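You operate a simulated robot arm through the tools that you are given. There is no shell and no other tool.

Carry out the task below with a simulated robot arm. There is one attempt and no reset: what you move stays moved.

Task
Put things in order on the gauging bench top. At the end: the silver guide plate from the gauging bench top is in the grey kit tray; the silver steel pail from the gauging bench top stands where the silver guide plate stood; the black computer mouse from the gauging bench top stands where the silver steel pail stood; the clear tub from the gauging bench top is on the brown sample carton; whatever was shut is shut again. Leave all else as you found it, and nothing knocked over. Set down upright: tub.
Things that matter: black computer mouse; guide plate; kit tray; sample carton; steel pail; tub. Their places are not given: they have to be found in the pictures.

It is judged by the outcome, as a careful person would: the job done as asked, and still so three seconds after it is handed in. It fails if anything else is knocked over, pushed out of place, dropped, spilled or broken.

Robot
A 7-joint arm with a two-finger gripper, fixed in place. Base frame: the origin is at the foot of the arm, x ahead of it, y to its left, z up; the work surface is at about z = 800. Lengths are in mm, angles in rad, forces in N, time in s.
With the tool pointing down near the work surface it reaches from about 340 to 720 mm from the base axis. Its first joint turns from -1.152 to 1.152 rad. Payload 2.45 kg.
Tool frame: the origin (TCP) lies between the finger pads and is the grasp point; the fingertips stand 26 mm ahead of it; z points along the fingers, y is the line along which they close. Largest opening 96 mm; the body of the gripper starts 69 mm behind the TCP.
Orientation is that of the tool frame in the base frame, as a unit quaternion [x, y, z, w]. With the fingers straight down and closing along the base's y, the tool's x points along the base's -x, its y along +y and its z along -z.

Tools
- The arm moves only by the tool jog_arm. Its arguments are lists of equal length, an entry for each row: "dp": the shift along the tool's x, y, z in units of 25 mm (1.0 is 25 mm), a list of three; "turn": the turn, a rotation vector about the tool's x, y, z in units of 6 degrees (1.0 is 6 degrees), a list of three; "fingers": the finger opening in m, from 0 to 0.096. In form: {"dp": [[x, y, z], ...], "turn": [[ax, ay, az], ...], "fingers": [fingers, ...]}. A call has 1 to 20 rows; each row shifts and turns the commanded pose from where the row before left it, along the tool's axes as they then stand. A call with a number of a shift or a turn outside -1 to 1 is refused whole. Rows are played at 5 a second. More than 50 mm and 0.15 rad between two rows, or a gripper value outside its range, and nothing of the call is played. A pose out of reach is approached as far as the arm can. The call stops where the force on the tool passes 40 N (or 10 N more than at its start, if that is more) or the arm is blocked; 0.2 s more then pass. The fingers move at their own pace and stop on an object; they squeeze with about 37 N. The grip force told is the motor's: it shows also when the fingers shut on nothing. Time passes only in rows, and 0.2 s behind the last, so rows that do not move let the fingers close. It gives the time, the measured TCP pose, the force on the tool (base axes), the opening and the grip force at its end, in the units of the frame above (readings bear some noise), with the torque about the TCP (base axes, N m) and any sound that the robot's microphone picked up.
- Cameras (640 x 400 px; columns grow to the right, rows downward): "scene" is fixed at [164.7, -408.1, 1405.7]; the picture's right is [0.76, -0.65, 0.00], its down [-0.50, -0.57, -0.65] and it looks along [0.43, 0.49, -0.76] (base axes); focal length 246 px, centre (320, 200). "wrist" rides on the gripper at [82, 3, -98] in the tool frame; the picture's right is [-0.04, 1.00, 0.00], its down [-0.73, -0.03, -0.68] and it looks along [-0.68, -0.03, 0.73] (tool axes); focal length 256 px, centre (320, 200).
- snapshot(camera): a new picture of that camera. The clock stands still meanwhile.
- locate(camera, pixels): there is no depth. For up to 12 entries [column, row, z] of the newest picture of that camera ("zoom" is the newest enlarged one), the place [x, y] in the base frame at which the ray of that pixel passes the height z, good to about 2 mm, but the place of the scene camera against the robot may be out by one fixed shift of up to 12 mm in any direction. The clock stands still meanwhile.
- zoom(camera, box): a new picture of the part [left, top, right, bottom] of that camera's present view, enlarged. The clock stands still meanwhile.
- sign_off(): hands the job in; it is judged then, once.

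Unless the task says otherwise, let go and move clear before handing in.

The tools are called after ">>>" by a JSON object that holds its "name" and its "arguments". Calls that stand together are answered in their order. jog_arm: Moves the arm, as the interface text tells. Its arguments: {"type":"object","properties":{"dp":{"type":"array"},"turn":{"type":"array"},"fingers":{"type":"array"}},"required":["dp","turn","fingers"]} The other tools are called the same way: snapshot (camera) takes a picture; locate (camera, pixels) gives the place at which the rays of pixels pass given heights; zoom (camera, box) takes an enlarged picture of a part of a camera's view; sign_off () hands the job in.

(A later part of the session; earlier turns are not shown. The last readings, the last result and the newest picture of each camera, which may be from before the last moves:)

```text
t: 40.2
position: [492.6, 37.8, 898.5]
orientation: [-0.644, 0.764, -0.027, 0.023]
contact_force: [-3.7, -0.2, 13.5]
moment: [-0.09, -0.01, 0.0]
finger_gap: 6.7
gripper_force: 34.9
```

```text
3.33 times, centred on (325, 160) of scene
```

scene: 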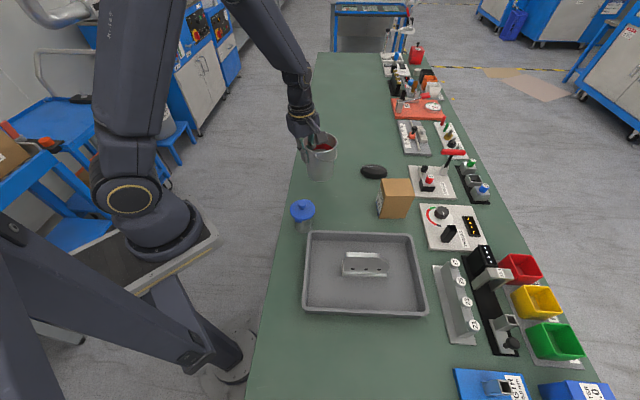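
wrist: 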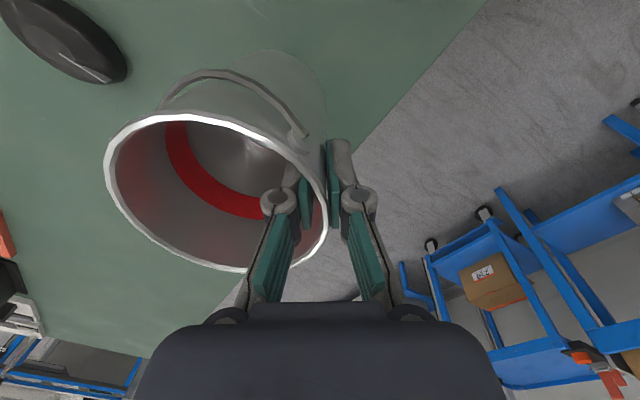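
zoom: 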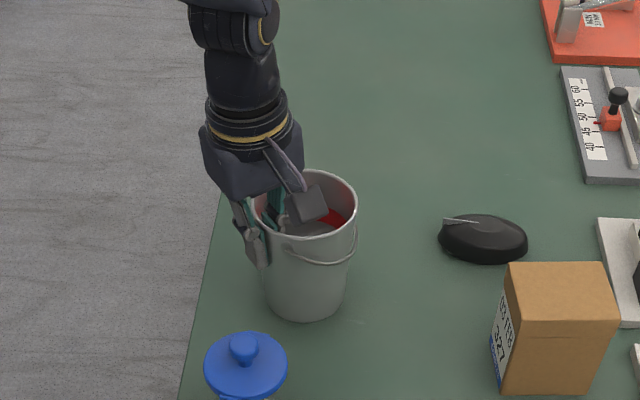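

The pail touches down (13.5 N at z≈898.5). I'll release and rise straight up.

>>> {"name": "jog_arm", "arguments": {"dp": [[0, 0, -0.02], [0, 0, 0], [0, 0, 0], [0, 0, 0], [0, -0.021, -0.3], [0, -0.049, -0.7], [0, -0.063, -0.9], [0, -0.063, -0.9], [0, -0.063, -0.9], [0, -0.063, -0.9], [0, 0, 0]], "turn": [[0, 0, 0], [0, 0, 0], [0, 0, 0], [0, 0, 0], [0, 0, 0], [0, 0, 0], [0, 0, 0], [0, 0, 0], [0, 0, 0], [0, 0, 0], [0, 0, 0]], "fingers": [0.04, 0.04, 0.04, 0.04, 0.04, 0.04, 0.04, 0.04, 0.04, 0.04, 0.04]}}

>>> {"name": "snapshot", "arguments": {"camera": "wrist"}}

>>> {"name": "snapshot", "arguments": {"camera": "scene"}}

```text
t: 42.6
position: [491.3, 36.7, 1012.8]
orientation: [-0.644, 0.764, -0.027, 0.023]
contact_force: [0.5, 0.5, -1.8]
moment: [0.02, 0.01, -0.03]
finger_gap: 40.2
gripper_force: 0.0
```

```text
taken
```

wrist: 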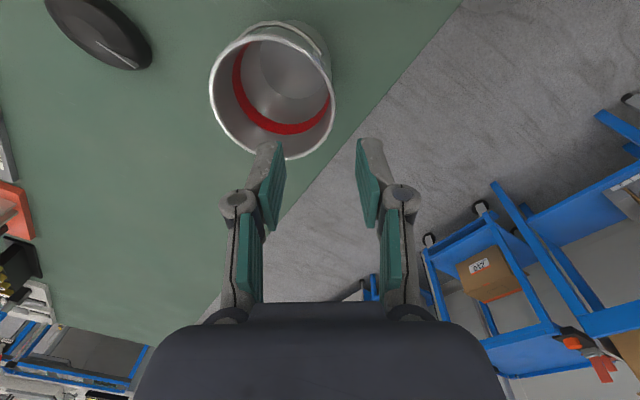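

```text
taken
```

scene: 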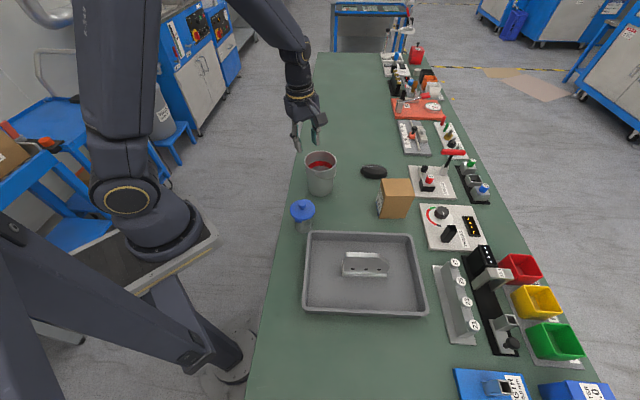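

The pail stands upright at the plate's old spot. Next the mouse: I'll undo the tilt, turn the tool back to face forward, and move to view the mouse.

>>> {"name": "jog_arm", "arguments": {"dp": [[0, 0, -0.4], [0, 0, 0], [0, 0, 0], [0, 0, 0], [0, 0, 0], [0, 0, 0], [0, 0, 0], [0, 0, 0], [0, 0, 0], [0, 0, 0], [0, 0, 0], [0, 0, 0], [0, 0, 0], [0, 0, 0], [0, 0, 0]], "turn": [[-0.667, 0, 0], [0, 0, 0.952], [0, 0, 0.952], [0, 0, 0.952], [0, 0, 0.952], [0, 0, 0.952], [0, 0, 0.952], [0, 0, 0.952], [0, 0, 0.952], [0, 0, 0.952], [0, 0, 0.952], [0, 0, 0.952], [0, 0, 0.952], [0, 0, 0.952], [0, 0, 0.952]], "fingers": [0.08, 0.08, 0.08, 0.08, 0.08, 0.08, 0.08, 0.08, 0.08, 0.08, 0.08, 0.08, 0.08, 0.08, 0.08]}}

>>> {"name": "jog_arm", "arguments": {"dp": [[-0.872, -0.615, 0], [-0.872, -0.615, 0], [-0.872, -0.615, 0], [-0.872, -0.615, 0], [-0.872, -0.615, 0], [0, 0, 0], [0, 0, 0]], "turn": [[0, 0, 0], [0, 0, 0], [0, 0, 0], [0, 0, 0], [0, 0, 0], [0, 0, 0], [0, 0, 0]], "fingers": [0.08, 0.08, 0.08, 0.08, 0.08, 0.08, 0.08]}}

>>> {"name": "snapshot", "arguments": {"camera": "wrist"}}

>>> {"name": "snapshot", "arguments": {"camera": "scene"}}

```text
t: 45.8
position: [491.1, 35.9, 1022.7]
orientation: [-0.002, 1.0, -0.001, 0.0]
contact_force: [0.2, 0.1, -0.1]
moment: [-0.02, 0.0, -0.02]
finger_gap: 80.1
gripper_force: 0.1
```

```text
t: 47.4
position: [601.2, -41.0, 1025.0]
orientation: [-0.003, 1.0, 0.0, 0.0]
contact_force: [-0.3, -0.2, -0.5]
moment: [-0.01, 0.0, 0.03]
finger_gap: 80.0
gripper_force: 0.1
```

```text
taken
```

wrist: 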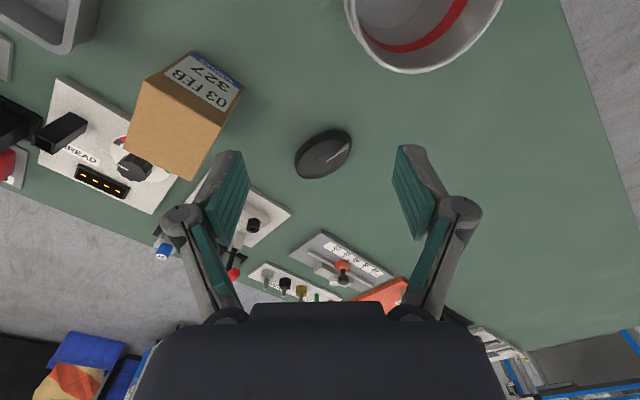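

```text
taken
```

scene: 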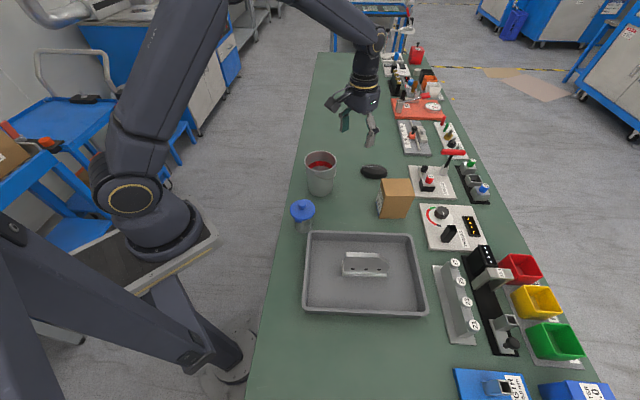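

>>> {"name": "zoom", "arguments": {"camera": "wrist", "box": [270, 110, 380, 200]}}

>>> {"name": "zoom", "arguments": {"camera": "scene", "box": [340, 140, 420, 220]}}

```text
4.44 times, centred on (325, 155) of wrist
```

zoom: 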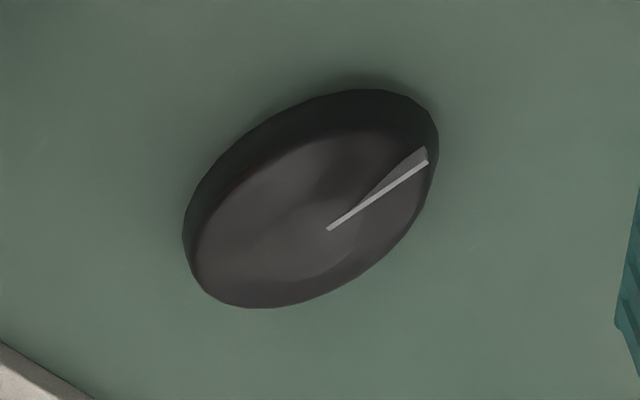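

```text
5.00 times, centred on (380, 180) of scene
```

zoom: 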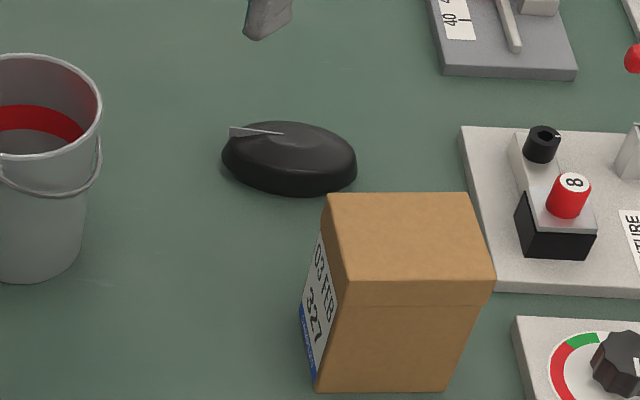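

The mouse is an elongated dome; its long axis runs in the wrist zoom from (200,290) to (435,120). I'll locate its outline points.

>>> {"name": "locate", "arguments": {"camera": "wrist", "pixels": [[351.6, 139.2, 810], [296.8, 174.1, 810], [320.5, 132.5, 805], [327.3, 175.3, 820], [294.1, 162.9, 805], [340, 130.5, 805], [348, 151, 815], [303, 178.5, 815], [323, 155, 815], [323, 155, 825]]}}

>>> {"name": "locate", "arguments": {"camera": "scene", "pixels": [[360.2, 172, 810], [387.2, 175, 810], [374, 179, 800], [375, 164.2, 825], [373, 171, 815]]}}

```text
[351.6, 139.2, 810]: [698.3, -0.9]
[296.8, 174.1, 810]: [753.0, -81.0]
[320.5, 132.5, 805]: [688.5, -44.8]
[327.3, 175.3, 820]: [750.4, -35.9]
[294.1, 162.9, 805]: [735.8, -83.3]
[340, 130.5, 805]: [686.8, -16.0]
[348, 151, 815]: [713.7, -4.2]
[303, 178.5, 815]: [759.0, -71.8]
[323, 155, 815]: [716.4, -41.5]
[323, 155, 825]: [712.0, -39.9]
```

```text
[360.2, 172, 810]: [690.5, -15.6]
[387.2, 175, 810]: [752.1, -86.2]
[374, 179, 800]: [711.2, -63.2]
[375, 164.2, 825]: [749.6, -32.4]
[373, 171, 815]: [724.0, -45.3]
```

The mouse centre is about (720,−43), long axis near −52°, width about 60 mm; both it and the pail's old place (723,129) are near the reach limit. I'll first test reach over the now-empty pail spot, with nothing under the fingers.

>>> {"name": "jog_arm", "arguments": {"dp": [[-0.697, 0.971, 0], [-0.697, 0.971, 0], [-0.697, 0.971, 0], [-0.697, 0.971, 0], [-0.697, 0.971, 0], [-0.697, 0.971, 0], [-0.697, 0.971, 0], [0, 0, 0.9], [0, 0, 0.9], [0, 0, 0.9], [0, 0, 0.9], [0, 0, 0.9], [0, 0, 0.5], [0, 0, 0], [0, 0, 0]], "turn": [[0, 0, 0], [0, 0, 0], [0, 0, 0], [0, 0, 0], [0, 0, 0], [0, 0, 0], [0, 0, 0], [0, 0, 0], [0, 0, 0], [0, 0, 0], [0, 0, 0], [0, 0, 0], [0, 0, 0], [0, 0, 0], [0, 0, 0]], "fingers": [0.08, 0.08, 0.08, 0.08, 0.08, 0.08, 0.08, 0.08, 0.08, 0.08, 0.08, 0.08, 0.08, 0.08, 0.08]}}

>>> {"name": "snapshot", "arguments": {"camera": "scene"}}

```text
t: 50.6
position: [708.7, 127.1, 898.3]
orientation: [-0.002, 1.0, 0.0, 0.0]
contact_force: [0.3, -0.3, 0.0]
moment: [0.02, -0.01, 0.01]
finger_gap: 79.9
gripper_force: 0.0
out of reach, approached as far as the arm can: row 7
```

```text
taken
```

scene: 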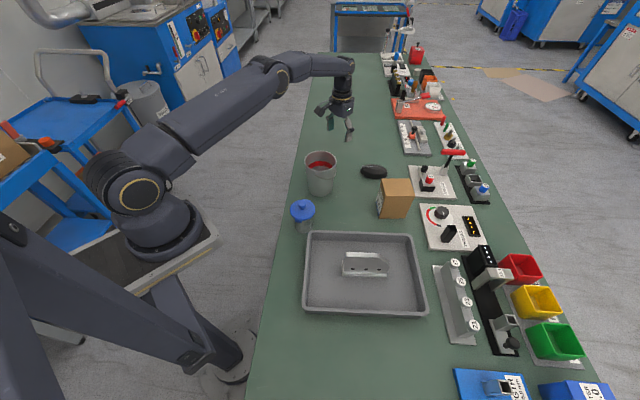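

The arm stopped at radius 720 at the higher level (row 7). I'll try extending outward here at z≈898, over empty bench.

>>> {"name": "jog_arm", "arguments": {"dp": [[-0.3, 0.05, 0], [-0.3, 0.05, 0], [0, 0, 0]], "turn": [[0, 0, 0], [0, 0, 0], [0, 0, 0]], "fingers": [0.08, 0.08, 0.08]}}

```text
t: 51.4
position: [717.2, 127.9, 897.3]
orientation: [-0.002, 1.0, 0.0, 0.0]
contact_force: [-0.3, 1.1, -0.7]
moment: [0.02, 0.03, -0.01]
finger_gap: 79.8
gripper_force: 0.2
out of reach, approached as far as the arm can: row 2
```

Here radius 728 was reached, so the limit is kinematic. I'll lower to z≈836 and try extending again.

>>> {"name": "jog_arm", "arguments": {"dp": [[0, 0, 0.7], [0, 0, 0.7], [0, 0, 0.7], [0, 0, 0.35], [-0.3, 0.05, 0], [-0.3, 0.05, 0], [0, 0, 0]], "turn": [[0, 0, 0], [0, 0, 0], [0, 0, 0], [0, 0, 0], [0, 0, 0], [0, 0, 0], [0, 0, 0]], "fingers": [0.08, 0.08, 0.08, 0.08, 0.08, 0.08, 0.08]}}

```text
t: 53.0
position: [715.4, 126.7, 835.5]
orientation: [-0.003, 1.0, 0.0, 0.0]
contact_force: [0.4, -0.3, -0.2]
moment: [0.01, 0.0, 0.0]
finger_gap: 79.9
gripper_force: 0.0
out of reach, approached as far as the arm can: row 4, 5, 6
```

Max vertical reach here is radius ≈726, about 8 mm short of the pail spot's centre, which a slightly off-centre grasp can offset. I'll rise and check where the command stands after pulling back.

>>> {"name": "jog_arm", "arguments": {"dp": [[0, 0, -1], [0, 0, -1], [0, 0, -1], [0, 0, -1], [0.6, 0, 0], [0, 0, 0]], "turn": [[0, 0, 0], [0, 0, 0], [0, 0, 0], [0, 0, 0], [0, 0, 0], [0, 0, 0]], "fingers": [0.08, 0.08, 0.08, 0.08, 0.08, 0.08]}}

```text
t: 54.4
position: [698.3, 128.6, 938.1]
orientation: [-0.003, 1.0, 0.001, -0.001]
contact_force: [0.0, 0.5, 0.8]
moment: [-0.02, -0.04, 0.01]
finger_gap: 80.0
gripper_force: 0.1
```

The commanded pose was clipped, so readings and command agree. I'll move over to hover near the mouse and turn the fingers across its width.

>>> {"name": "jog_arm", "arguments": {"dp": [[-0.038, -0.935, -0.097], [-0.038, -0.935, -0.097], [-0.038, -0.935, -0.097], [-0.038, -0.935, -0.097], [-0.038, -0.935, -0.097], [-0.038, -0.935, -0.097], [-0.038, -0.935, -0.097], [0, 0, 0], [0, 0, 0], [0, 0, 0], [0, 0, 0], [0, 0, 0], [0, 0, 0], [0, 0, 0], [0, 0, 0], [0, 0, 0], [0, 0, 0]], "turn": [[0, 0, 0], [0, 0, 0], [0, 0, 0], [0, 0, 0], [0, 0, 0], [0, 0, 0], [0, 0, 0], [0, 0, 0.963], [0, 0, 0.963], [0, 0, 0.963], [0, 0, 0.963], [0, 0, 0.963], [0, 0, 0.963], [0, 0, 0.963], [0, 0, 0.963], [0, 0, 0.963], [0, 0, 0]], "fingers": [0.09, 0.09, 0.09, 0.09, 0.09, 0.09, 0.09, 0.09, 0.09, 0.09, 0.09, 0.09, 0.09, 0.09, 0.09, 0.09, 0.09]}}

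>>> {"name": "snapshot", "arguments": {"camera": "wrist"}}

>>> {"name": "zoom", "arguments": {"camera": "wrist", "box": [250, 50, 390, 190]}}

```text
t: 58.0
position: [706.8, -34.8, 952.7]
orientation: [0.437, 0.899, 0.0, -0.001]
contact_force: [0.3, -0.2, 0.0]
moment: [0.01, 0.0, 0.0]
finger_gap: 90.2
gripper_force: 0.1
```

```text
taken
```

wrist: 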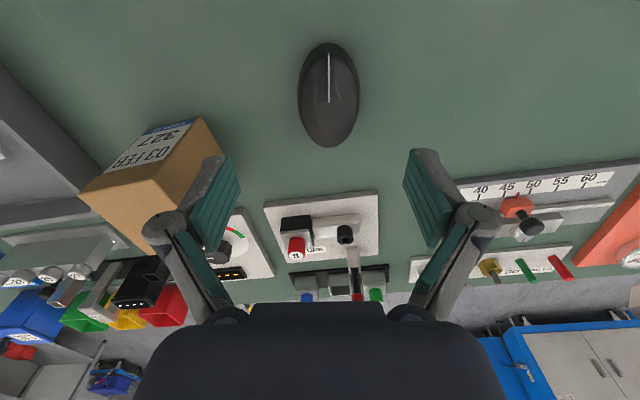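

```text
2.86 times, centred on (320, 120) of wrist
```

zoom: 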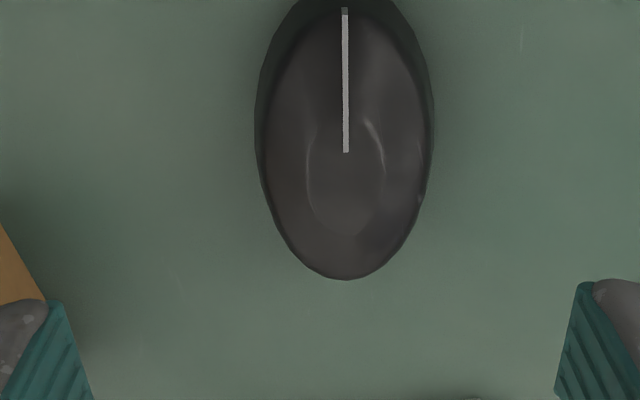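

The mouse is aligned with the tool axis: outline rows 42–148, columns 297–360 in the wrist picture. I'll locate the outline to set the grasp point.

>>> {"name": "locate", "arguments": {"camera": "wrist", "pixels": [[297.5, 92, 808], [359.5, 92, 808], [329, 42, 803], [329, 148, 812], [328.7, 95, 808], [328.7, 44, 815], [328.7, 103, 838]]}}

```text
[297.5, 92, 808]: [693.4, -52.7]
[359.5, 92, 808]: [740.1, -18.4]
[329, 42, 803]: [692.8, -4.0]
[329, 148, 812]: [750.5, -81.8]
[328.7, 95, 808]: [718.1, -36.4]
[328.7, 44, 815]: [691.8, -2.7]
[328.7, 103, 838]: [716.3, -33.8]
```

The mouse centre is about (721,−42), 58 mm wide; I'll grasp near (717.5,−37.5). First I'll check the carton's position so the fingers and body clear it.

>>> {"name": "locate", "arguments": {"camera": "wrist", "pixels": [[203, 116, 900], [222, 160, 890], [130, 150, 900], [82, 193, 900], [155, 222, 900], [143, 234, 890], [218, 165, 800]]}}

>>> {"name": "locate", "arguments": {"camera": "scene", "pixels": [[379, 217.6, 800], [405.4, 218.2, 800], [382, 178.6, 900], [409.6, 178.6, 900], [415, 195.6, 900], [385, 196.6, 900]]}}

>>> {"name": "zoom", "arguments": {"camera": "wrist", "box": [60, 90, 260, 260]}}

```text
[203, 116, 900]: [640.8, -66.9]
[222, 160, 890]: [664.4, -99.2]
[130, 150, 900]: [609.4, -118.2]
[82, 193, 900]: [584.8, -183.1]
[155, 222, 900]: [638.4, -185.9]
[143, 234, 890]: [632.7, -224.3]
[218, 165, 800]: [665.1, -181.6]
```

```text
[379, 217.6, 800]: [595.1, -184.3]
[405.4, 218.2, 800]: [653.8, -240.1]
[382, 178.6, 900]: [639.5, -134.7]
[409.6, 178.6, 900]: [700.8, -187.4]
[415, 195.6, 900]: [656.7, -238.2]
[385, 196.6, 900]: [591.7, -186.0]
```

```text
2.35 times, centred on (160, 175) of wrist
```

zoom: 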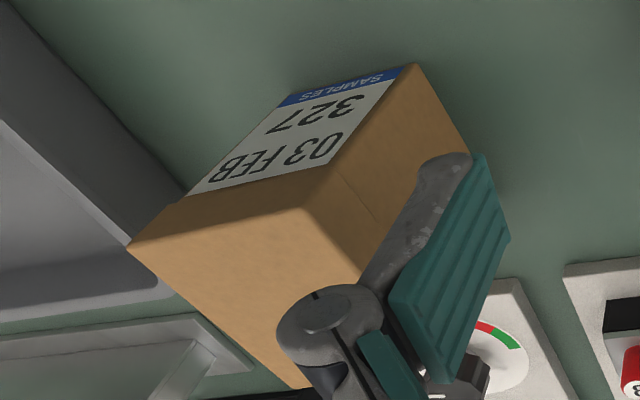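

The carton is about 81×68 mm, top at z≈900, centred near (640,−183), well clear of the fingers. I'll shift over the mouse and descend to z≈831.

>>> {"name": "jog_arm", "arguments": {"dp": [[-0.35, 0.29, 0.3], [0, 0, 0.9], [0, 0, 0.9], [0, 0, 0.9], [0, 0, 0.8], [0, 0, 0.6], [0, 0, 0.4], [0, 0, 0]], "turn": [[0, 0, -0.2], [0, 0, 0], [0, 0, 0], [0, 0, 0], [0, 0, 0], [0, 0, 0], [0, 0, 0], [0, 0, 0]], "fingers": [0.09, 0.09, 0.09, 0.09, 0.09, 0.09, 0.09, 0.09]}}

>>> {"name": "snapshot", "arguments": {"camera": "wrist"}}

>>> {"name": "zoom", "arguments": {"camera": "scene", "box": [320, 100, 440, 220]}}

```text
t: 59.8
position: [716.2, -38.2, 830.5]
orientation: [0.427, 0.904, 0.0, 0.0]
contact_force: [-0.3, -0.3, 0.1]
moment: [0.01, -0.01, 0.01]
finger_gap: 90.0
gripper_force: 0.2
```

```text
taken
```

wrist: 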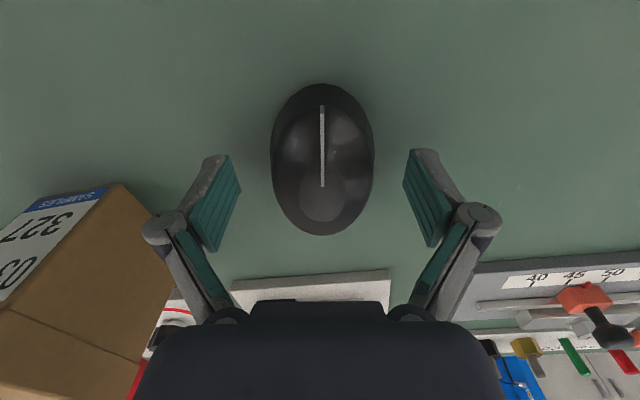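

```text
3.33 times, centred on (380, 160) of scene
```

zoom: 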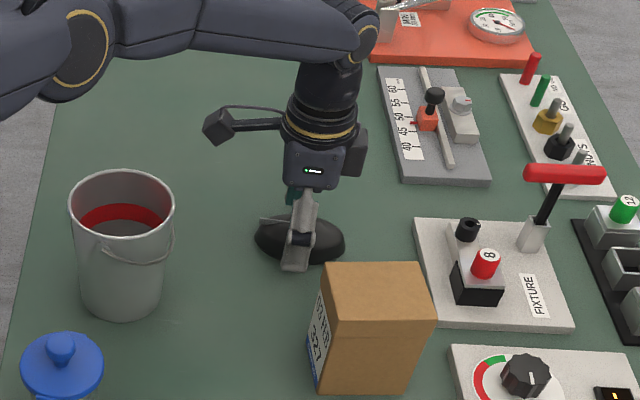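

The mouse sits midway between the fingers (column 322) with tips about 4 mm above the bench. I'll close on it.

>>> {"name": "jog_arm", "arguments": {"dp": [[0, 0, 0.04], [0, 0, 0], [0, 0, 0], [0, 0, 0], [0, 0, 0]], "turn": [[0, 0, 0], [0, 0, 0], [0, 0, 0], [0, 0, 0], [0, 0, 0]], "fingers": [0.09, 0.03, 0.03, 0.03, 0.03]}}

>>> {"name": "snapshot", "arguments": {"camera": "wrist"}}

```text
t: 61.0
position: [717.4, -36.6, 831.7]
orientation: [0.427, 0.904, 0.0, -0.001]
contact_force: [-0.1, 0.6, 2.2]
moment: [-0.03, 0.05, 0.0]
finger_gap: 57.7
gripper_force: 37.0
```

```text
taken
```

wrist: 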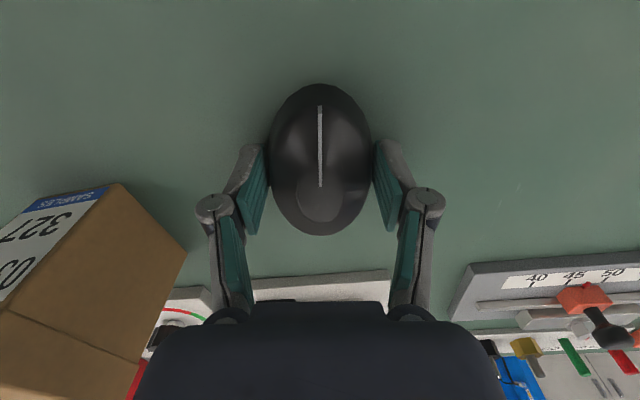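

The mouse is held (gap 57.7 mm, 37 N). I'll lift about 50 mm and check it stays put in the fingers.

>>> {"name": "jog_arm", "arguments": {"dp": [[0, 0, -0.3], [0, 0, -0.5], [0, 0, -0.6], [0, 0, -0.6], [0, 0, 0]], "turn": [[0, 0, 0], [0, 0, 0], [0, 0, 0], [0, 0, 0], [0, 0, 0]], "fingers": [0.03, 0.03, 0.03, 0.03, 0.03]}}

>>> {"name": "snapshot", "arguments": {"camera": "wrist"}}

>>> {"name": "zoom", "arguments": {"camera": "scene", "box": [320, 100, 440, 220]}}

```text
t: 62.2
position: [716.4, -38.3, 880.2]
orientation: [0.427, 0.904, -0.001, 0.0]
contact_force: [-0.6, -0.7, -0.8]
moment: [0.0, 0.02, 0.0]
finger_gap: 57.5
gripper_force: 37.0
```

```text
taken
```

wrist: 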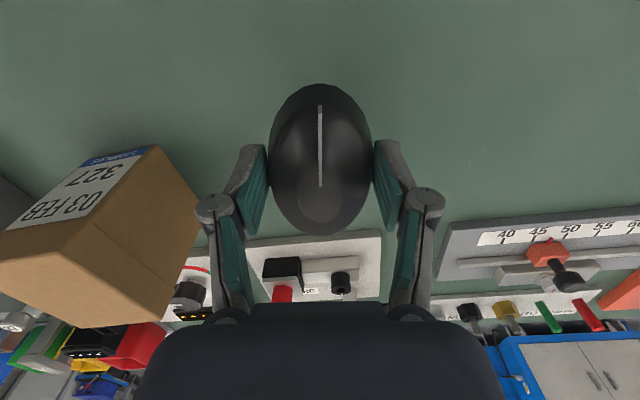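

```text
3.33 times, centred on (380, 160) of scene
```

zoom: 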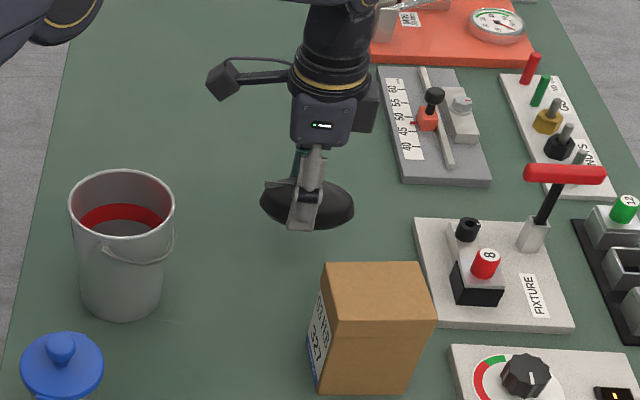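

The mouse is held firmly and level. Before carrying it to the pail's old spot, I'll check where the slide-scale panel edge lies (scene (397,120)-(405,155)).

>>> {"name": "locate", "arguments": {"camera": "scene", "pixels": [[397.4, 120.4, 815], [405.5, 155, 815], [404, 158, 800], [407, 80, 830], [380, 78, 820]]}}

```text
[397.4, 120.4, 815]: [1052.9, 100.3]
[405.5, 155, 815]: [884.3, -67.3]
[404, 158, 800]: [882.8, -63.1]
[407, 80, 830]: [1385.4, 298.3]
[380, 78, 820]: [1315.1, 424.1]
```

The panel is far away (x > 880), so the path is clear. I'll carry the mouse across to about (713.5,132).

>>> {"name": "jog_arm", "arguments": {"dp": [[0.334, 0.265, 0], [0.6675, 0.5295, 0], [0.6675, 0.5295, 0], [0.6675, 0.5295, 0], [0.6675, 0.5295, 0], [0.6675, 0.5295, 0], [0.6675, 0.5295, 0], [0.6675, 0.5295, 0], [0.334, 0.265, 0], [0, 0, 0], [0, 0, 0]], "turn": [[0, 0, 0], [0, 0, 0], [0, 0, 0], [0, 0, 0], [0, 0, 0], [0, 0, 0], [0, 0, 0], [0, 0, 0], [0, 0, 0], [0, 0, 0], [0, 0, 0]], "fingers": [0.03, 0.03, 0.03, 0.03, 0.03, 0.03, 0.03, 0.03, 0.03, 0.03, 0.03]}}

>>> {"name": "jog_arm", "arguments": {"dp": [[0, 0, 0.4], [0, 0, 0.5], [0, 0, 0.5], [0, 0, 0.3], [0, 0, 0]], "turn": [[0, 0, 0], [0, 0, 0], [0, 0, 0], [0, 0, 0], [0, 0, 0]], "fingers": [0.03, 0.03, 0.03, 0.03, 0.03]}}

>>> {"name": "snapshot", "arguments": {"camera": "scene"}}

```text
t: 64.6
position: [714.0, 133.7, 882.1]
orientation: [0.428, 0.904, 0.001, 0.0]
contact_force: [-0.6, -0.1, -1.3]
moment: [0.0, 0.0, 0.0]
finger_gap: 57.4
gripper_force: 37.5
```

```text
t: 65.8
position: [714.5, 133.0, 839.0]
orientation: [0.427, 0.904, -0.001, 0.0]
contact_force: [-0.6, -0.6, 0.1]
moment: [0.03, -0.03, -0.02]
finger_gap: 57.5
gripper_force: 36.9
```

```text
taken
```

scene: 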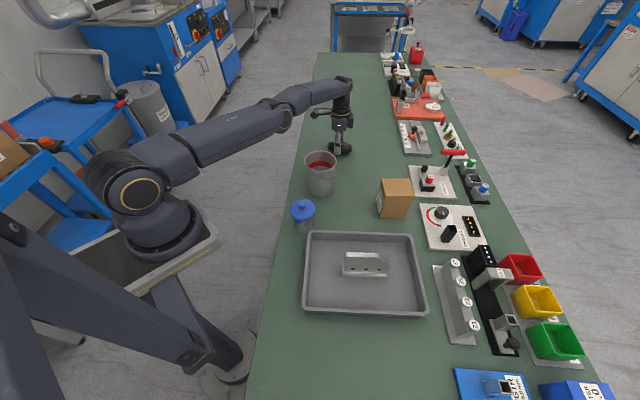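

The mouse is over the pail's old spot at z≈839. I'll lower the last ~9 mm in small steps until contact.

>>> {"name": "jog_arm", "arguments": {"dp": [[0, 0, 0.12], [0, 0, 0.08], [0, 0, 0.06], [0, 0, 0]], "turn": [[0, 0, 0], [0, 0, 0], [0, 0, 0], [0, 0, 0]], "fingers": [0.03, 0.03, 0.03, 0.03]}}

```text
t: 66.8
position: [712.5, 132.6, 831.8]
orientation: [0.428, 0.904, 0.001, 0.0]
contact_force: [1.1, -0.1, -1.2]
moment: [0.0, 0.01, -0.02]
finger_gap: 57.4
gripper_force: 36.6
```

>>> {"name": "jog_arm", "arguments": {"dp": [[0, 0, 0.04], [0, 0, 0.04], [0, 0, 0]], "turn": [[0, 0, 0], [0, 0, 0], [0, 0, 0]], "fingers": [0.03, 0.03, 0.03]}}

```text
t: 67.6
position: [712.9, 131.9, 831.7]
orientation: [0.428, 0.904, 0.0, 0.001]
contact_force: [-1.3, 0.1, 4.7]
moment: [-0.06, 0.14, 0.01]
finger_gap: 57.4
gripper_force: 36.9
```

Contact is starting (4.7 N) at z≈831. I'll open and rise straight up.

>>> {"name": "jog_arm", "arguments": {"dp": [[0, 0, 0.02], [0, 0, 0], [0, 0, 0], [0, 0, 0], [0, 0, 0], [0, 0, -0.4], [0, 0, -0.8], [0, 0, -1], [0, 0, -1], [0, 0, -1], [0, 0, -1], [0, 0, 0]], "turn": [[0, 0, 0], [0, 0, 0], [0, 0, 0], [0, 0, 0], [0, 0, 0], [0, 0, 0], [0, 0, 0], [0, 0, 0], [0, 0, 0], [0, 0, 0], [0, 0, 0], [0, 0, 0]], "fingers": [0.03, 0.088, 0.088, 0.088, 0.088, 0.088, 0.088, 0.088, 0.088, 0.088, 0.088, 0.088]}}

>>> {"name": "snapshot", "arguments": {"camera": "wrist"}}

>>> {"name": "snapshot", "arguments": {"camera": "scene"}}

```text
t: 70.2
position: [714.1, 133.7, 960.4]
orientation: [0.427, 0.904, 0.0, 0.001]
contact_force: [-0.4, -0.3, 0.9]
moment: [-0.02, -0.03, 0.0]
finger_gap: 88.1
gripper_force: 0.0
```

```text
taken
```

wrist: 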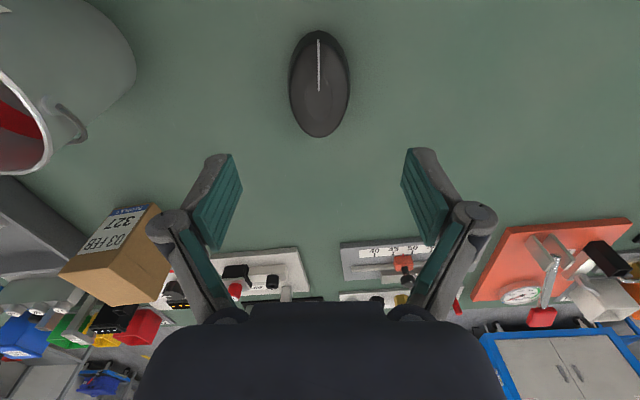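

```text
taken
```

scene: 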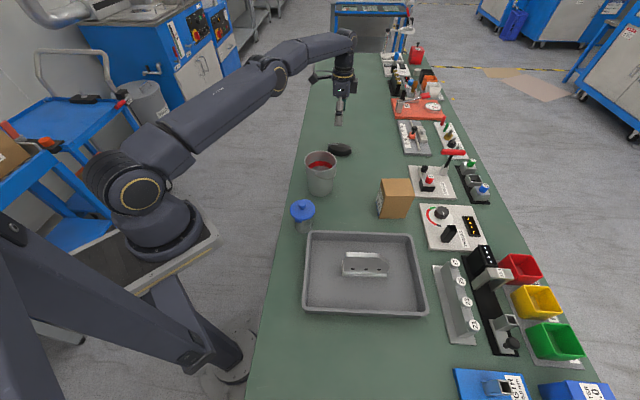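

The mouse now rests on the pail's old spot (scene (340,150)). Next the tub: I'll back off, rise, and turn the tool so the fingers will close between the lid clips (along 135°), then hover near it for a look.

>>> {"name": "jog_arm", "arguments": {"dp": [[0.403, -0.963, -0.5], [0.403, -0.963, -0.5], [0.403, -0.963, -0.5], [0.403, -0.963, -0.5], [0, 0, 0], [0, 0, 0], [0, 0, 0], [0, 0, 0], [0, 0, 0], [0, 0, 0], [0, 0, 0], [0, 0, 0], [0, 0, 0], [0, 0, 0], [0, 0, 0], [0, 0, 0], [0, 0, 0], [0, 0, 0], [0, 0, 0], [0, 0, 0]], "turn": [[0, 0, 0], [0, 0, 0], [0, 0, 0], [0, 0, 0], [0, 0, -0.996], [0, 0, -0.996], [0, 0, -0.996], [0, 0, -0.996], [0, 0, -0.996], [0, 0, -0.996], [0, 0, -0.996], [0, 0, -0.996], [0, 0, -0.996], [0, 0, -0.996], [0, 0, -0.996], [0, 0, -0.996], [0, 0, -0.996], [0, 0, -0.996], [0, 0, -0.996], [0, 0, -0.996]], "fingers": [0.096, 0.096, 0.096, 0.096, 0.096, 0.096, 0.096, 0.096, 0.096, 0.096, 0.096, 0.096, 0.096, 0.096, 0.096, 0.096, 0.096, 0.096, 0.096, 0.096]}}

>>> {"name": "jog_arm", "arguments": {"dp": [[0.945, 0.134, 0], [0.945, 0.134, 0], [0.945, 0.134, 0], [0.945, 0.134, 0], [0.945, 0.134, 0], [0.945, 0.134, 0], [0.945, 0.134, 0], [0.945, 0.134, 0], [0.945, 0.134, 0], [0.945, 0.134, 0], [0.945, 0.134, 0], [0.945, 0.134, 0], [0, 0, 0], [0, 0, 0]], "turn": [[0, 0, 0], [0, 0, 0], [0, 0, 0], [0, 0, 0], [0, 0, 0], [0, 0, 0], [0, 0, 0], [0, 0, 0], [0, 0, 0], [0, 0, 0], [0, 0, 0], [0, 0, 0], [0, 0, 0], [0, 0, 0]], "fingers": [0.096, 0.096, 0.096, 0.096, 0.096, 0.096, 0.096, 0.096, 0.096, 0.096, 0.096, 0.096, 0.096, 0.096]}}

>>> {"name": "snapshot", "arguments": {"camera": "wrist"}}

>>> {"name": "snapshot", "arguments": {"camera": "scene"}}

```text
t: 74.4
position: [614.4, 103.2, 1011.6]
orientation: [-0.385, 0.923, 0.0, 0.0]
contact_force: [-0.8, 0.0, -0.2]
moment: [0.0, 0.03, 0.01]
finger_gap: 96.1
gripper_force: 0.0
```

```text
t: 77.4
position: [386.6, -69.0, 1011.0]
orientation: [-0.383, 0.924, 0.0, 0.0]
contact_force: [0.7, 0.3, 0.1]
moment: [-0.01, 0.03, 0.03]
finger_gap: 95.8
gripper_force: 0.0
```

```text
taken
```

wrist: 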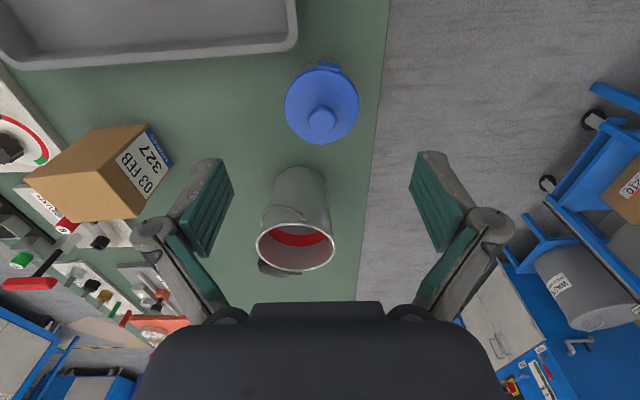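

```text
taken
```

scene: 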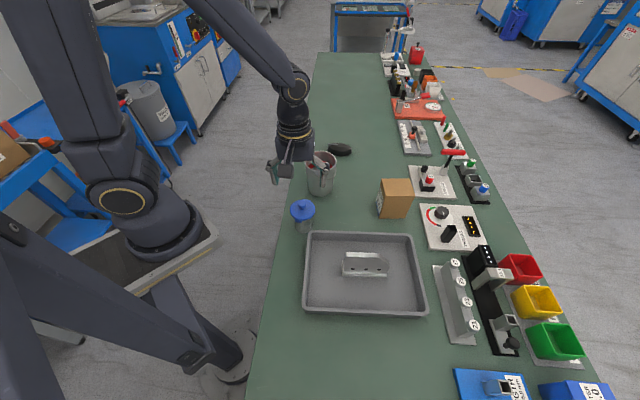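

The tub's lid is at wrist (322,103) with its clip at (327,67), along the tool's x, so the fingers' sides are clip-free. I'll zoom for dimensions.

>>> {"name": "zoom", "arguments": {"camera": "wrist", "box": [260, 50, 380, 160]}}

>>> {"name": "zoom", "arguments": {"camera": "scene", "box": [280, 185, 330, 245]}}

>>> {"name": "locate", "arguments": {"camera": "wrist", "pixels": [[285, 103, 880], [359, 103, 880], [321, 66, 880], [322, 143, 880], [321, 120, 900], [285, 103, 870], [359, 103, 870]]}}

>>> {"name": "locate", "arguments": {"camera": "scene", "pixels": [[291, 209, 880], [315, 209, 880], [303, 199.5, 880], [303, 220, 880], [302.5, 233, 800], [303, 204, 900]]}}

```text
3.64 times, centred on (320, 105) of wrist
```

zoom: 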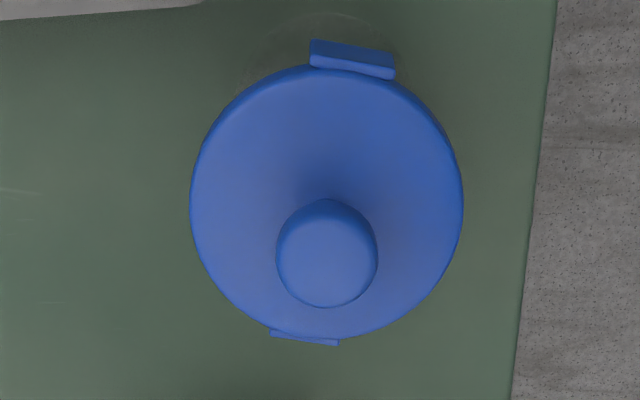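

```text
6.67 times, centred on (305, 215) of scene
```

zoom: 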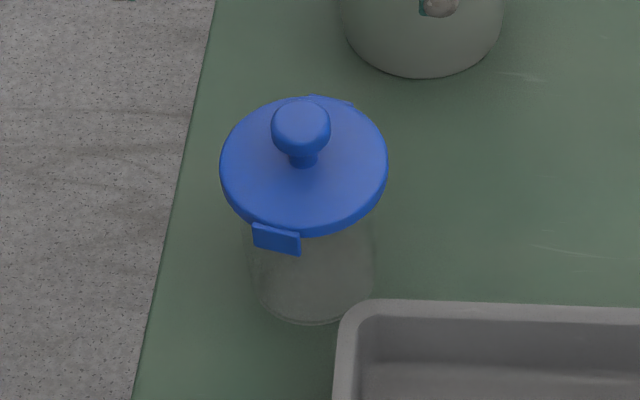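

```text
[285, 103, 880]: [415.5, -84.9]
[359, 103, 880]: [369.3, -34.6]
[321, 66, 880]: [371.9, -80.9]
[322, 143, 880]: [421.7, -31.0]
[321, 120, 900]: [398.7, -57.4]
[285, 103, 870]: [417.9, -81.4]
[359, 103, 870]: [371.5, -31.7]
```

```text
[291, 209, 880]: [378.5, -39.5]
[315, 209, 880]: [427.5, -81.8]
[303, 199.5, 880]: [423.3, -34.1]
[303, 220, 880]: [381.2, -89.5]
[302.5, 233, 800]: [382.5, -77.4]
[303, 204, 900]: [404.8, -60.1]
```

The lid is about 69 mm wide at z≈880 with a knob up to about 905, while the clear body below looks only ~52 mm wide. I'll measure the body's base outline and clips precisely.

>>> {"name": "locate", "arguments": {"camera": "scene", "pixels": [[295.2, 227, 800], [313.7, 227, 800], [304.2, 233.8, 800], [296, 222, 840], [312.8, 222, 840], [291, 209.5, 880], [315.2, 207.5, 880], [302.8, 198.5, 907]]}}

>>> {"name": "zoom", "arguments": {"camera": "wrist", "box": [280, 40, 370, 100]}}

>>> {"name": "zoom", "arguments": {"camera": "scene", "box": [286, 192, 320, 238]}}

```text
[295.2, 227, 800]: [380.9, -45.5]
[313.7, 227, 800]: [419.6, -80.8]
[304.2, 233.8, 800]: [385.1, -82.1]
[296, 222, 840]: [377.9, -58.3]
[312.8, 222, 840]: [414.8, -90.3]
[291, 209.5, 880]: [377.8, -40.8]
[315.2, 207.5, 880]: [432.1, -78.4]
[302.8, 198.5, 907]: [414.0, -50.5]
```

```text
6.67 times, centred on (325, 70) of wrist
```

zoom: 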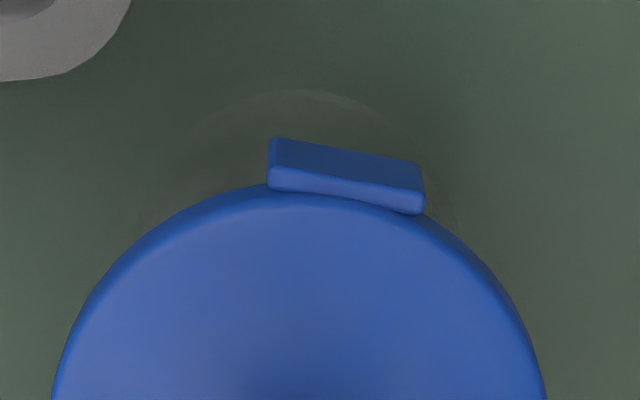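

```text
8.70 times, centred on (303, 215) of scene
```

zoom: 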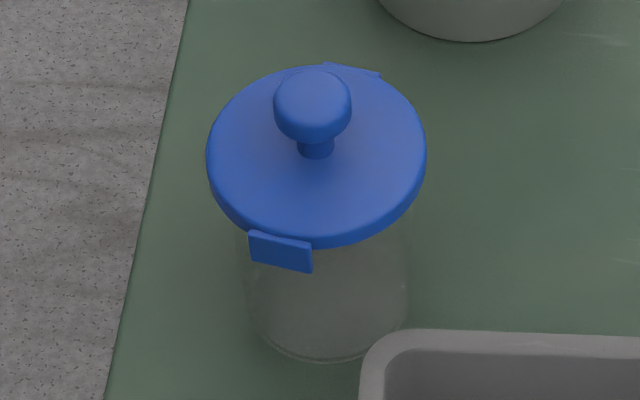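

The tub's clear body is ~52 mm wide under a 69 mm lid (underside z≈872), so vertical fingers would catch the lid; I'll grip the body under the lid with the tool tilted 40°, coming in from the free +y side. First I'll turn, shift and tilt at a safe height.

>>> {"name": "jog_arm", "arguments": {"dp": [[0, 0, 0], [0, 0, 0], [0, 0, 0], [-0.832, -0.021, 0], [-0.832, -0.021, 0], [-0.832, -0.021, 0], [-0.832, -0.021, 0], [0, 0, 0], [0, 0, 0], [0, 0, 0], [0, 0, 0], [0, 0, 0], [0, 0, 0], [0, 0, 0], [0, 0, 0]], "turn": [[0, 0, -0.833], [0, 0, -0.833], [0, 0, -0.833], [0, 0, 0], [0, 0, 0], [0, 0, 0], [0, 0, 0], [0, 0.952, 0], [0, 0.952, 0], [0, 0.952, 0], [0, 0.952, 0], [0, 0.952, 0], [0, 0.952, 0], [0, 0.952, 0], [0, 0, 0]], "fingers": [0.08, 0.08, 0.08, 0.08, 0.08, 0.08, 0.08, 0.08, 0.08, 0.08, 0.08, 0.08, 0.08, 0.08, 0.08]}}

>>> {"name": "snapshot", "arguments": {"camera": "wrist"}}

>>> {"name": "snapshot", "arguments": {"camera": "scene"}}

```text
t: 80.6
position: [429.3, 0.8, 1012.1]
orientation: [-0.471, 0.813, -0.172, -0.296]
contact_force: [-0.4, 0.4, 0.6]
moment: [0.04, 0.01, -0.03]
finger_gap: 80.2
gripper_force: 0.0
```

```text
taken
```

wrist: 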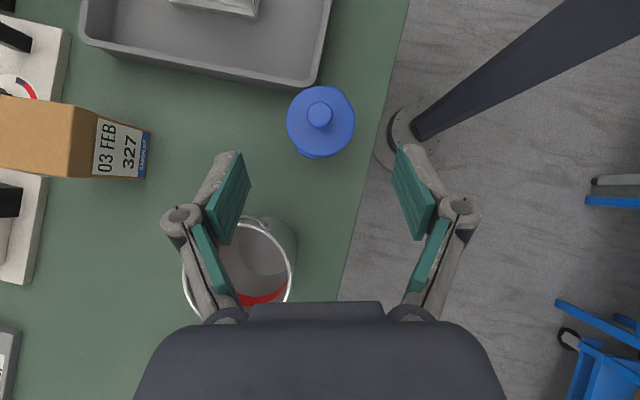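

```text
taken
```

scene: 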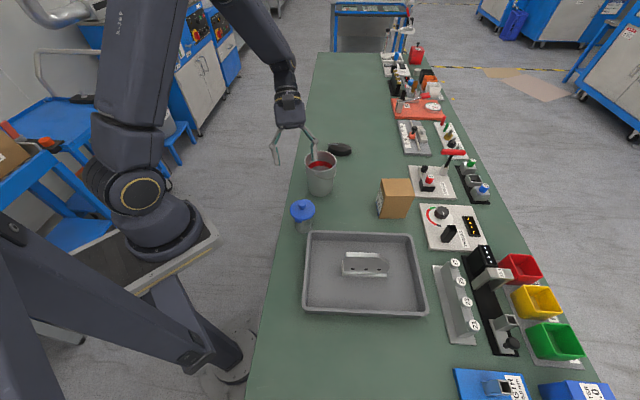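

The tilt is reached exactly, and the wrist camera now looks almost straight down on the lid at (320,121). I'll refine the tub's centre from this view.

>>> {"name": "zoom", "arguments": {"camera": "wrist", "box": [270, 70, 370, 170]}}

>>> {"name": "locate", "arguments": {"camera": "wrist", "pixels": [[287, 121, 880], [355, 121, 880], [320.5, 87, 880], [320.5, 155, 880], [320, 113, 905], [320, 158, 870], [322, 86, 880]]}}

```text
4.00 times, centred on (320, 120) of wrist
```

zoom: 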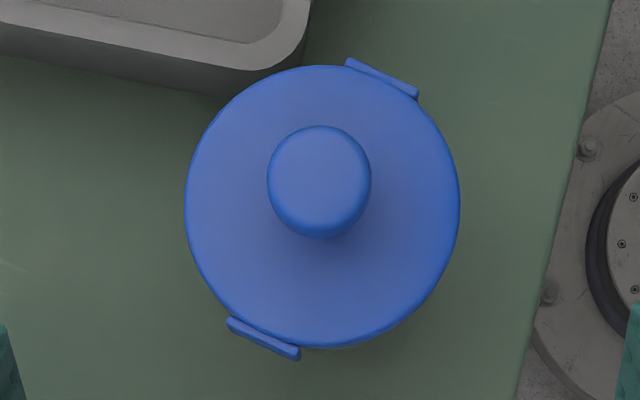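

```text
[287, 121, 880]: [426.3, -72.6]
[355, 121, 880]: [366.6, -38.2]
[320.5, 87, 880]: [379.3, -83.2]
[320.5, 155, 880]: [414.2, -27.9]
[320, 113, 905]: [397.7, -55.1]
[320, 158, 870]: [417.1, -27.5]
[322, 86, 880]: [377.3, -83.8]
```

Tub centre refined to about (397,−56), and the TCP is already aligned laterally. I'll lower to the pre-approach pose (z≈905) along the vertical.

>>> {"name": "jog_arm", "arguments": {"dp": [[-0.5, 0, 0.57], [-0.708, 0, 0.803], [-0.708, 0, 0.803], [-0.6, 0, 0.68], [-0.314, 0, 0.354], [0, 0, 0]], "turn": [[0, 0, 0], [0, 0, 0], [0, 0, 0], [0, 0, 0], [0, 0, 0], [0, 0, 0]], "fingers": [0.08, 0.08, 0.08, 0.08, 0.08, 0.08]}}

>>> {"name": "snapshot", "arguments": {"camera": "wrist"}}

>>> {"name": "zoom", "arguments": {"camera": "scene", "box": [260, 100, 380, 250]}}

```text
t: 82.0
position: [431.2, 3.2, 902.7]
orientation: [-0.471, 0.814, -0.17, -0.295]
contact_force: [0.0, -0.6, -0.2]
moment: [0.0, 0.0, 0.01]
finger_gap: 79.8
gripper_force: 0.1
```

```text
taken
```

wrist: 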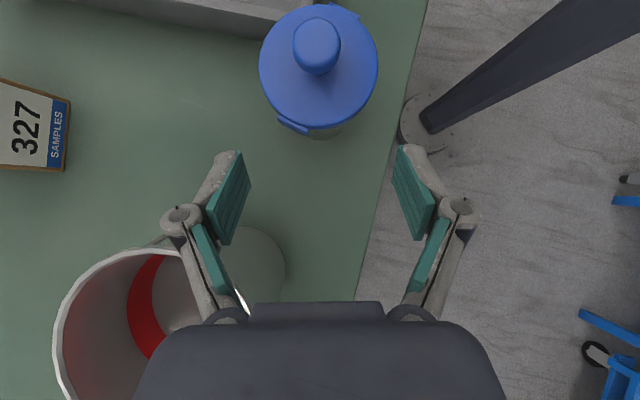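

```text
2.67 times, centred on (320, 175) of scene
```

zoom: 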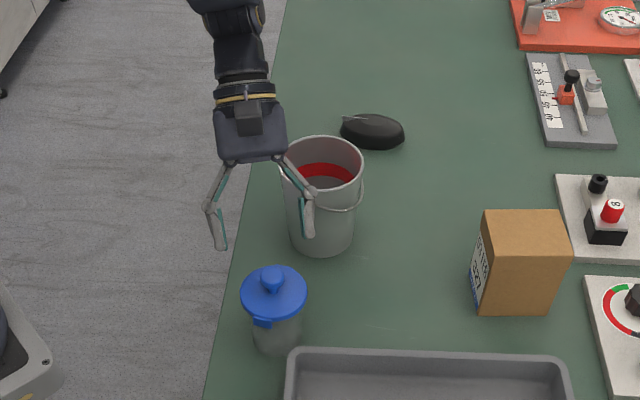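

The lid (columns 260–378) is centred between the fingers, and nothing touches. I'll advance 60 mm along the tool axis, under the lid.

>>> {"name": "jog_arm", "arguments": {"dp": [[0, 0, 0.5], [0, 0, 0.6], [0, 0, 0.6], [0, 0, 0.5], [0, 0, 0.2], [0, 0, 0]], "turn": [[0, 0, 0], [0, 0, 0], [0, 0, 0], [0, 0, 0], [0, 0, 0], [0, 0, 0]], "fingers": [0.08, 0.08, 0.08, 0.08, 0.08, 0.08]}}

>>> {"name": "snapshot", "arguments": {"camera": "wrist"}}

>>> {"name": "zoom", "arguments": {"camera": "scene", "box": [260, 120, 360, 250]}}

```text
t: 83.4
position: [411.2, -29.5, 858.7]
orientation: [-0.471, 0.814, -0.171, -0.295]
contact_force: [0.4, 0.5, 1.0]
moment: [0.0, 0.01, 0.02]
finger_gap: 79.9
gripper_force: 0.2
```

```text
taken
```

wrist: 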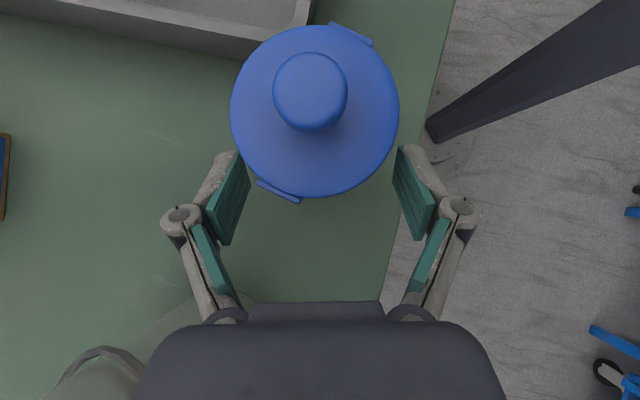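

```text
3.08 times, centred on (310, 185) of scene
```

zoom: 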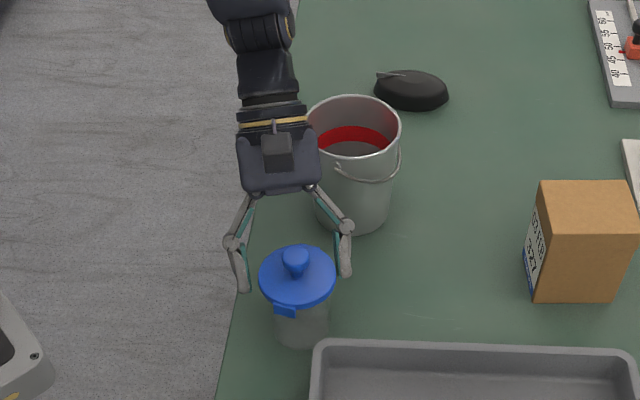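

The lid is passing between the open fingers with about 5 mm to spare on each side. I'll advance the last 30 mm to z≈836.

>>> {"name": "jog_arm", "arguments": {"dp": [[0, -0.03, 0.4], [0, 0, 0.4], [0, 0, 0.3], [0, 0, 0.1], [0, 0, 0]], "turn": [[0, 0, 0], [0, 0, 0], [0, 0, 0], [0, 0, 0], [0, 0, 0]], "fingers": [0.08, 0.08, 0.08, 0.08, 0.08]}}

>>> {"name": "snapshot", "arguments": {"camera": "wrist"}}

>>> {"name": "zoom", "arguments": {"camera": "scene", "box": [270, 170, 340, 250]}}

```text
t: 84.6
position: [401.9, -47.4, 834.7]
orientation: [-0.47, 0.814, -0.17, -0.296]
contact_force: [0.9, -0.2, -0.1]
moment: [-0.01, 0.03, -0.04]
finger_gap: 79.7
gripper_force: 0.1
```

```text
taken
```

wrist: 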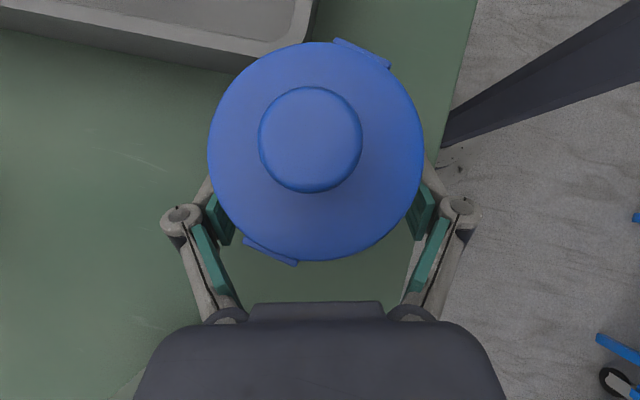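

```text
5.00 times, centred on (305, 210) of scene
```

zoom: 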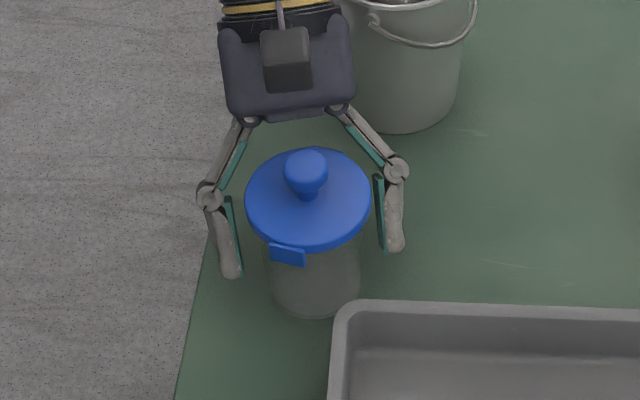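

The tub is between the fingers, but the lid's rear clip (wrist (270,250)) would come within ~1–2 mm of a finger link when closing. I'll turn the tool 10° about the tub's vertical axis, back off 5 mm and ease the tilt to 35° to clear it.

>>> {"name": "jog_arm", "arguments": {"dp": [[-0.153, 0, -0.129], [0, -0.035, 0], [0, -0.035, 0], [0, -0.035, 0], [0, 0, 0], [0, 0, 0]], "turn": [[0, 0, 0], [-0.357, 0, 0.426], [-0.357, 0, 0.426], [-0.357, 0, 0.426], [0, -0.833, 0], [0, 0, 0]], "fingers": [0.08, 0.08, 0.08, 0.08, 0.08, 0.08]}}

>>> {"name": "snapshot", "arguments": {"camera": "wrist"}}

>>> {"name": "zoom", "arguments": {"camera": "scene", "box": [270, 130, 350, 250]}}

```text
t: 86.0
position: [406.0, -44.5, 834.5]
orientation: [-0.403, 0.864, -0.127, -0.273]
contact_force: [-0.3, -0.8, 0.6]
moment: [-0.01, -0.02, 0.02]
finger_gap: 80.0
gripper_force: 0.0
```

```text
taken
```

wrist: 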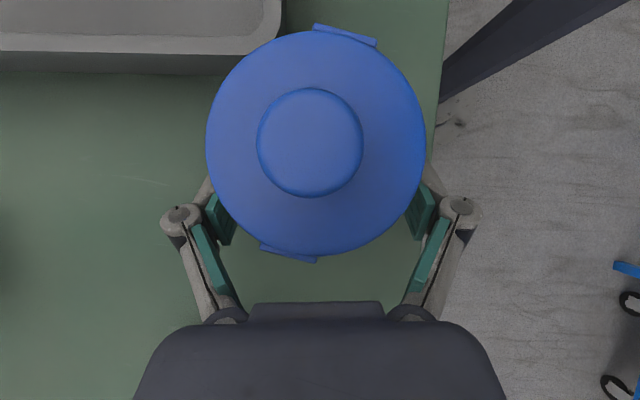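

```text
3.33 times, centred on (310, 190) of scene
```

zoom: 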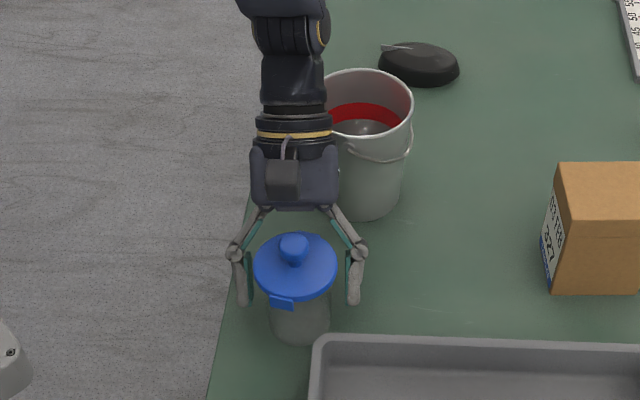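

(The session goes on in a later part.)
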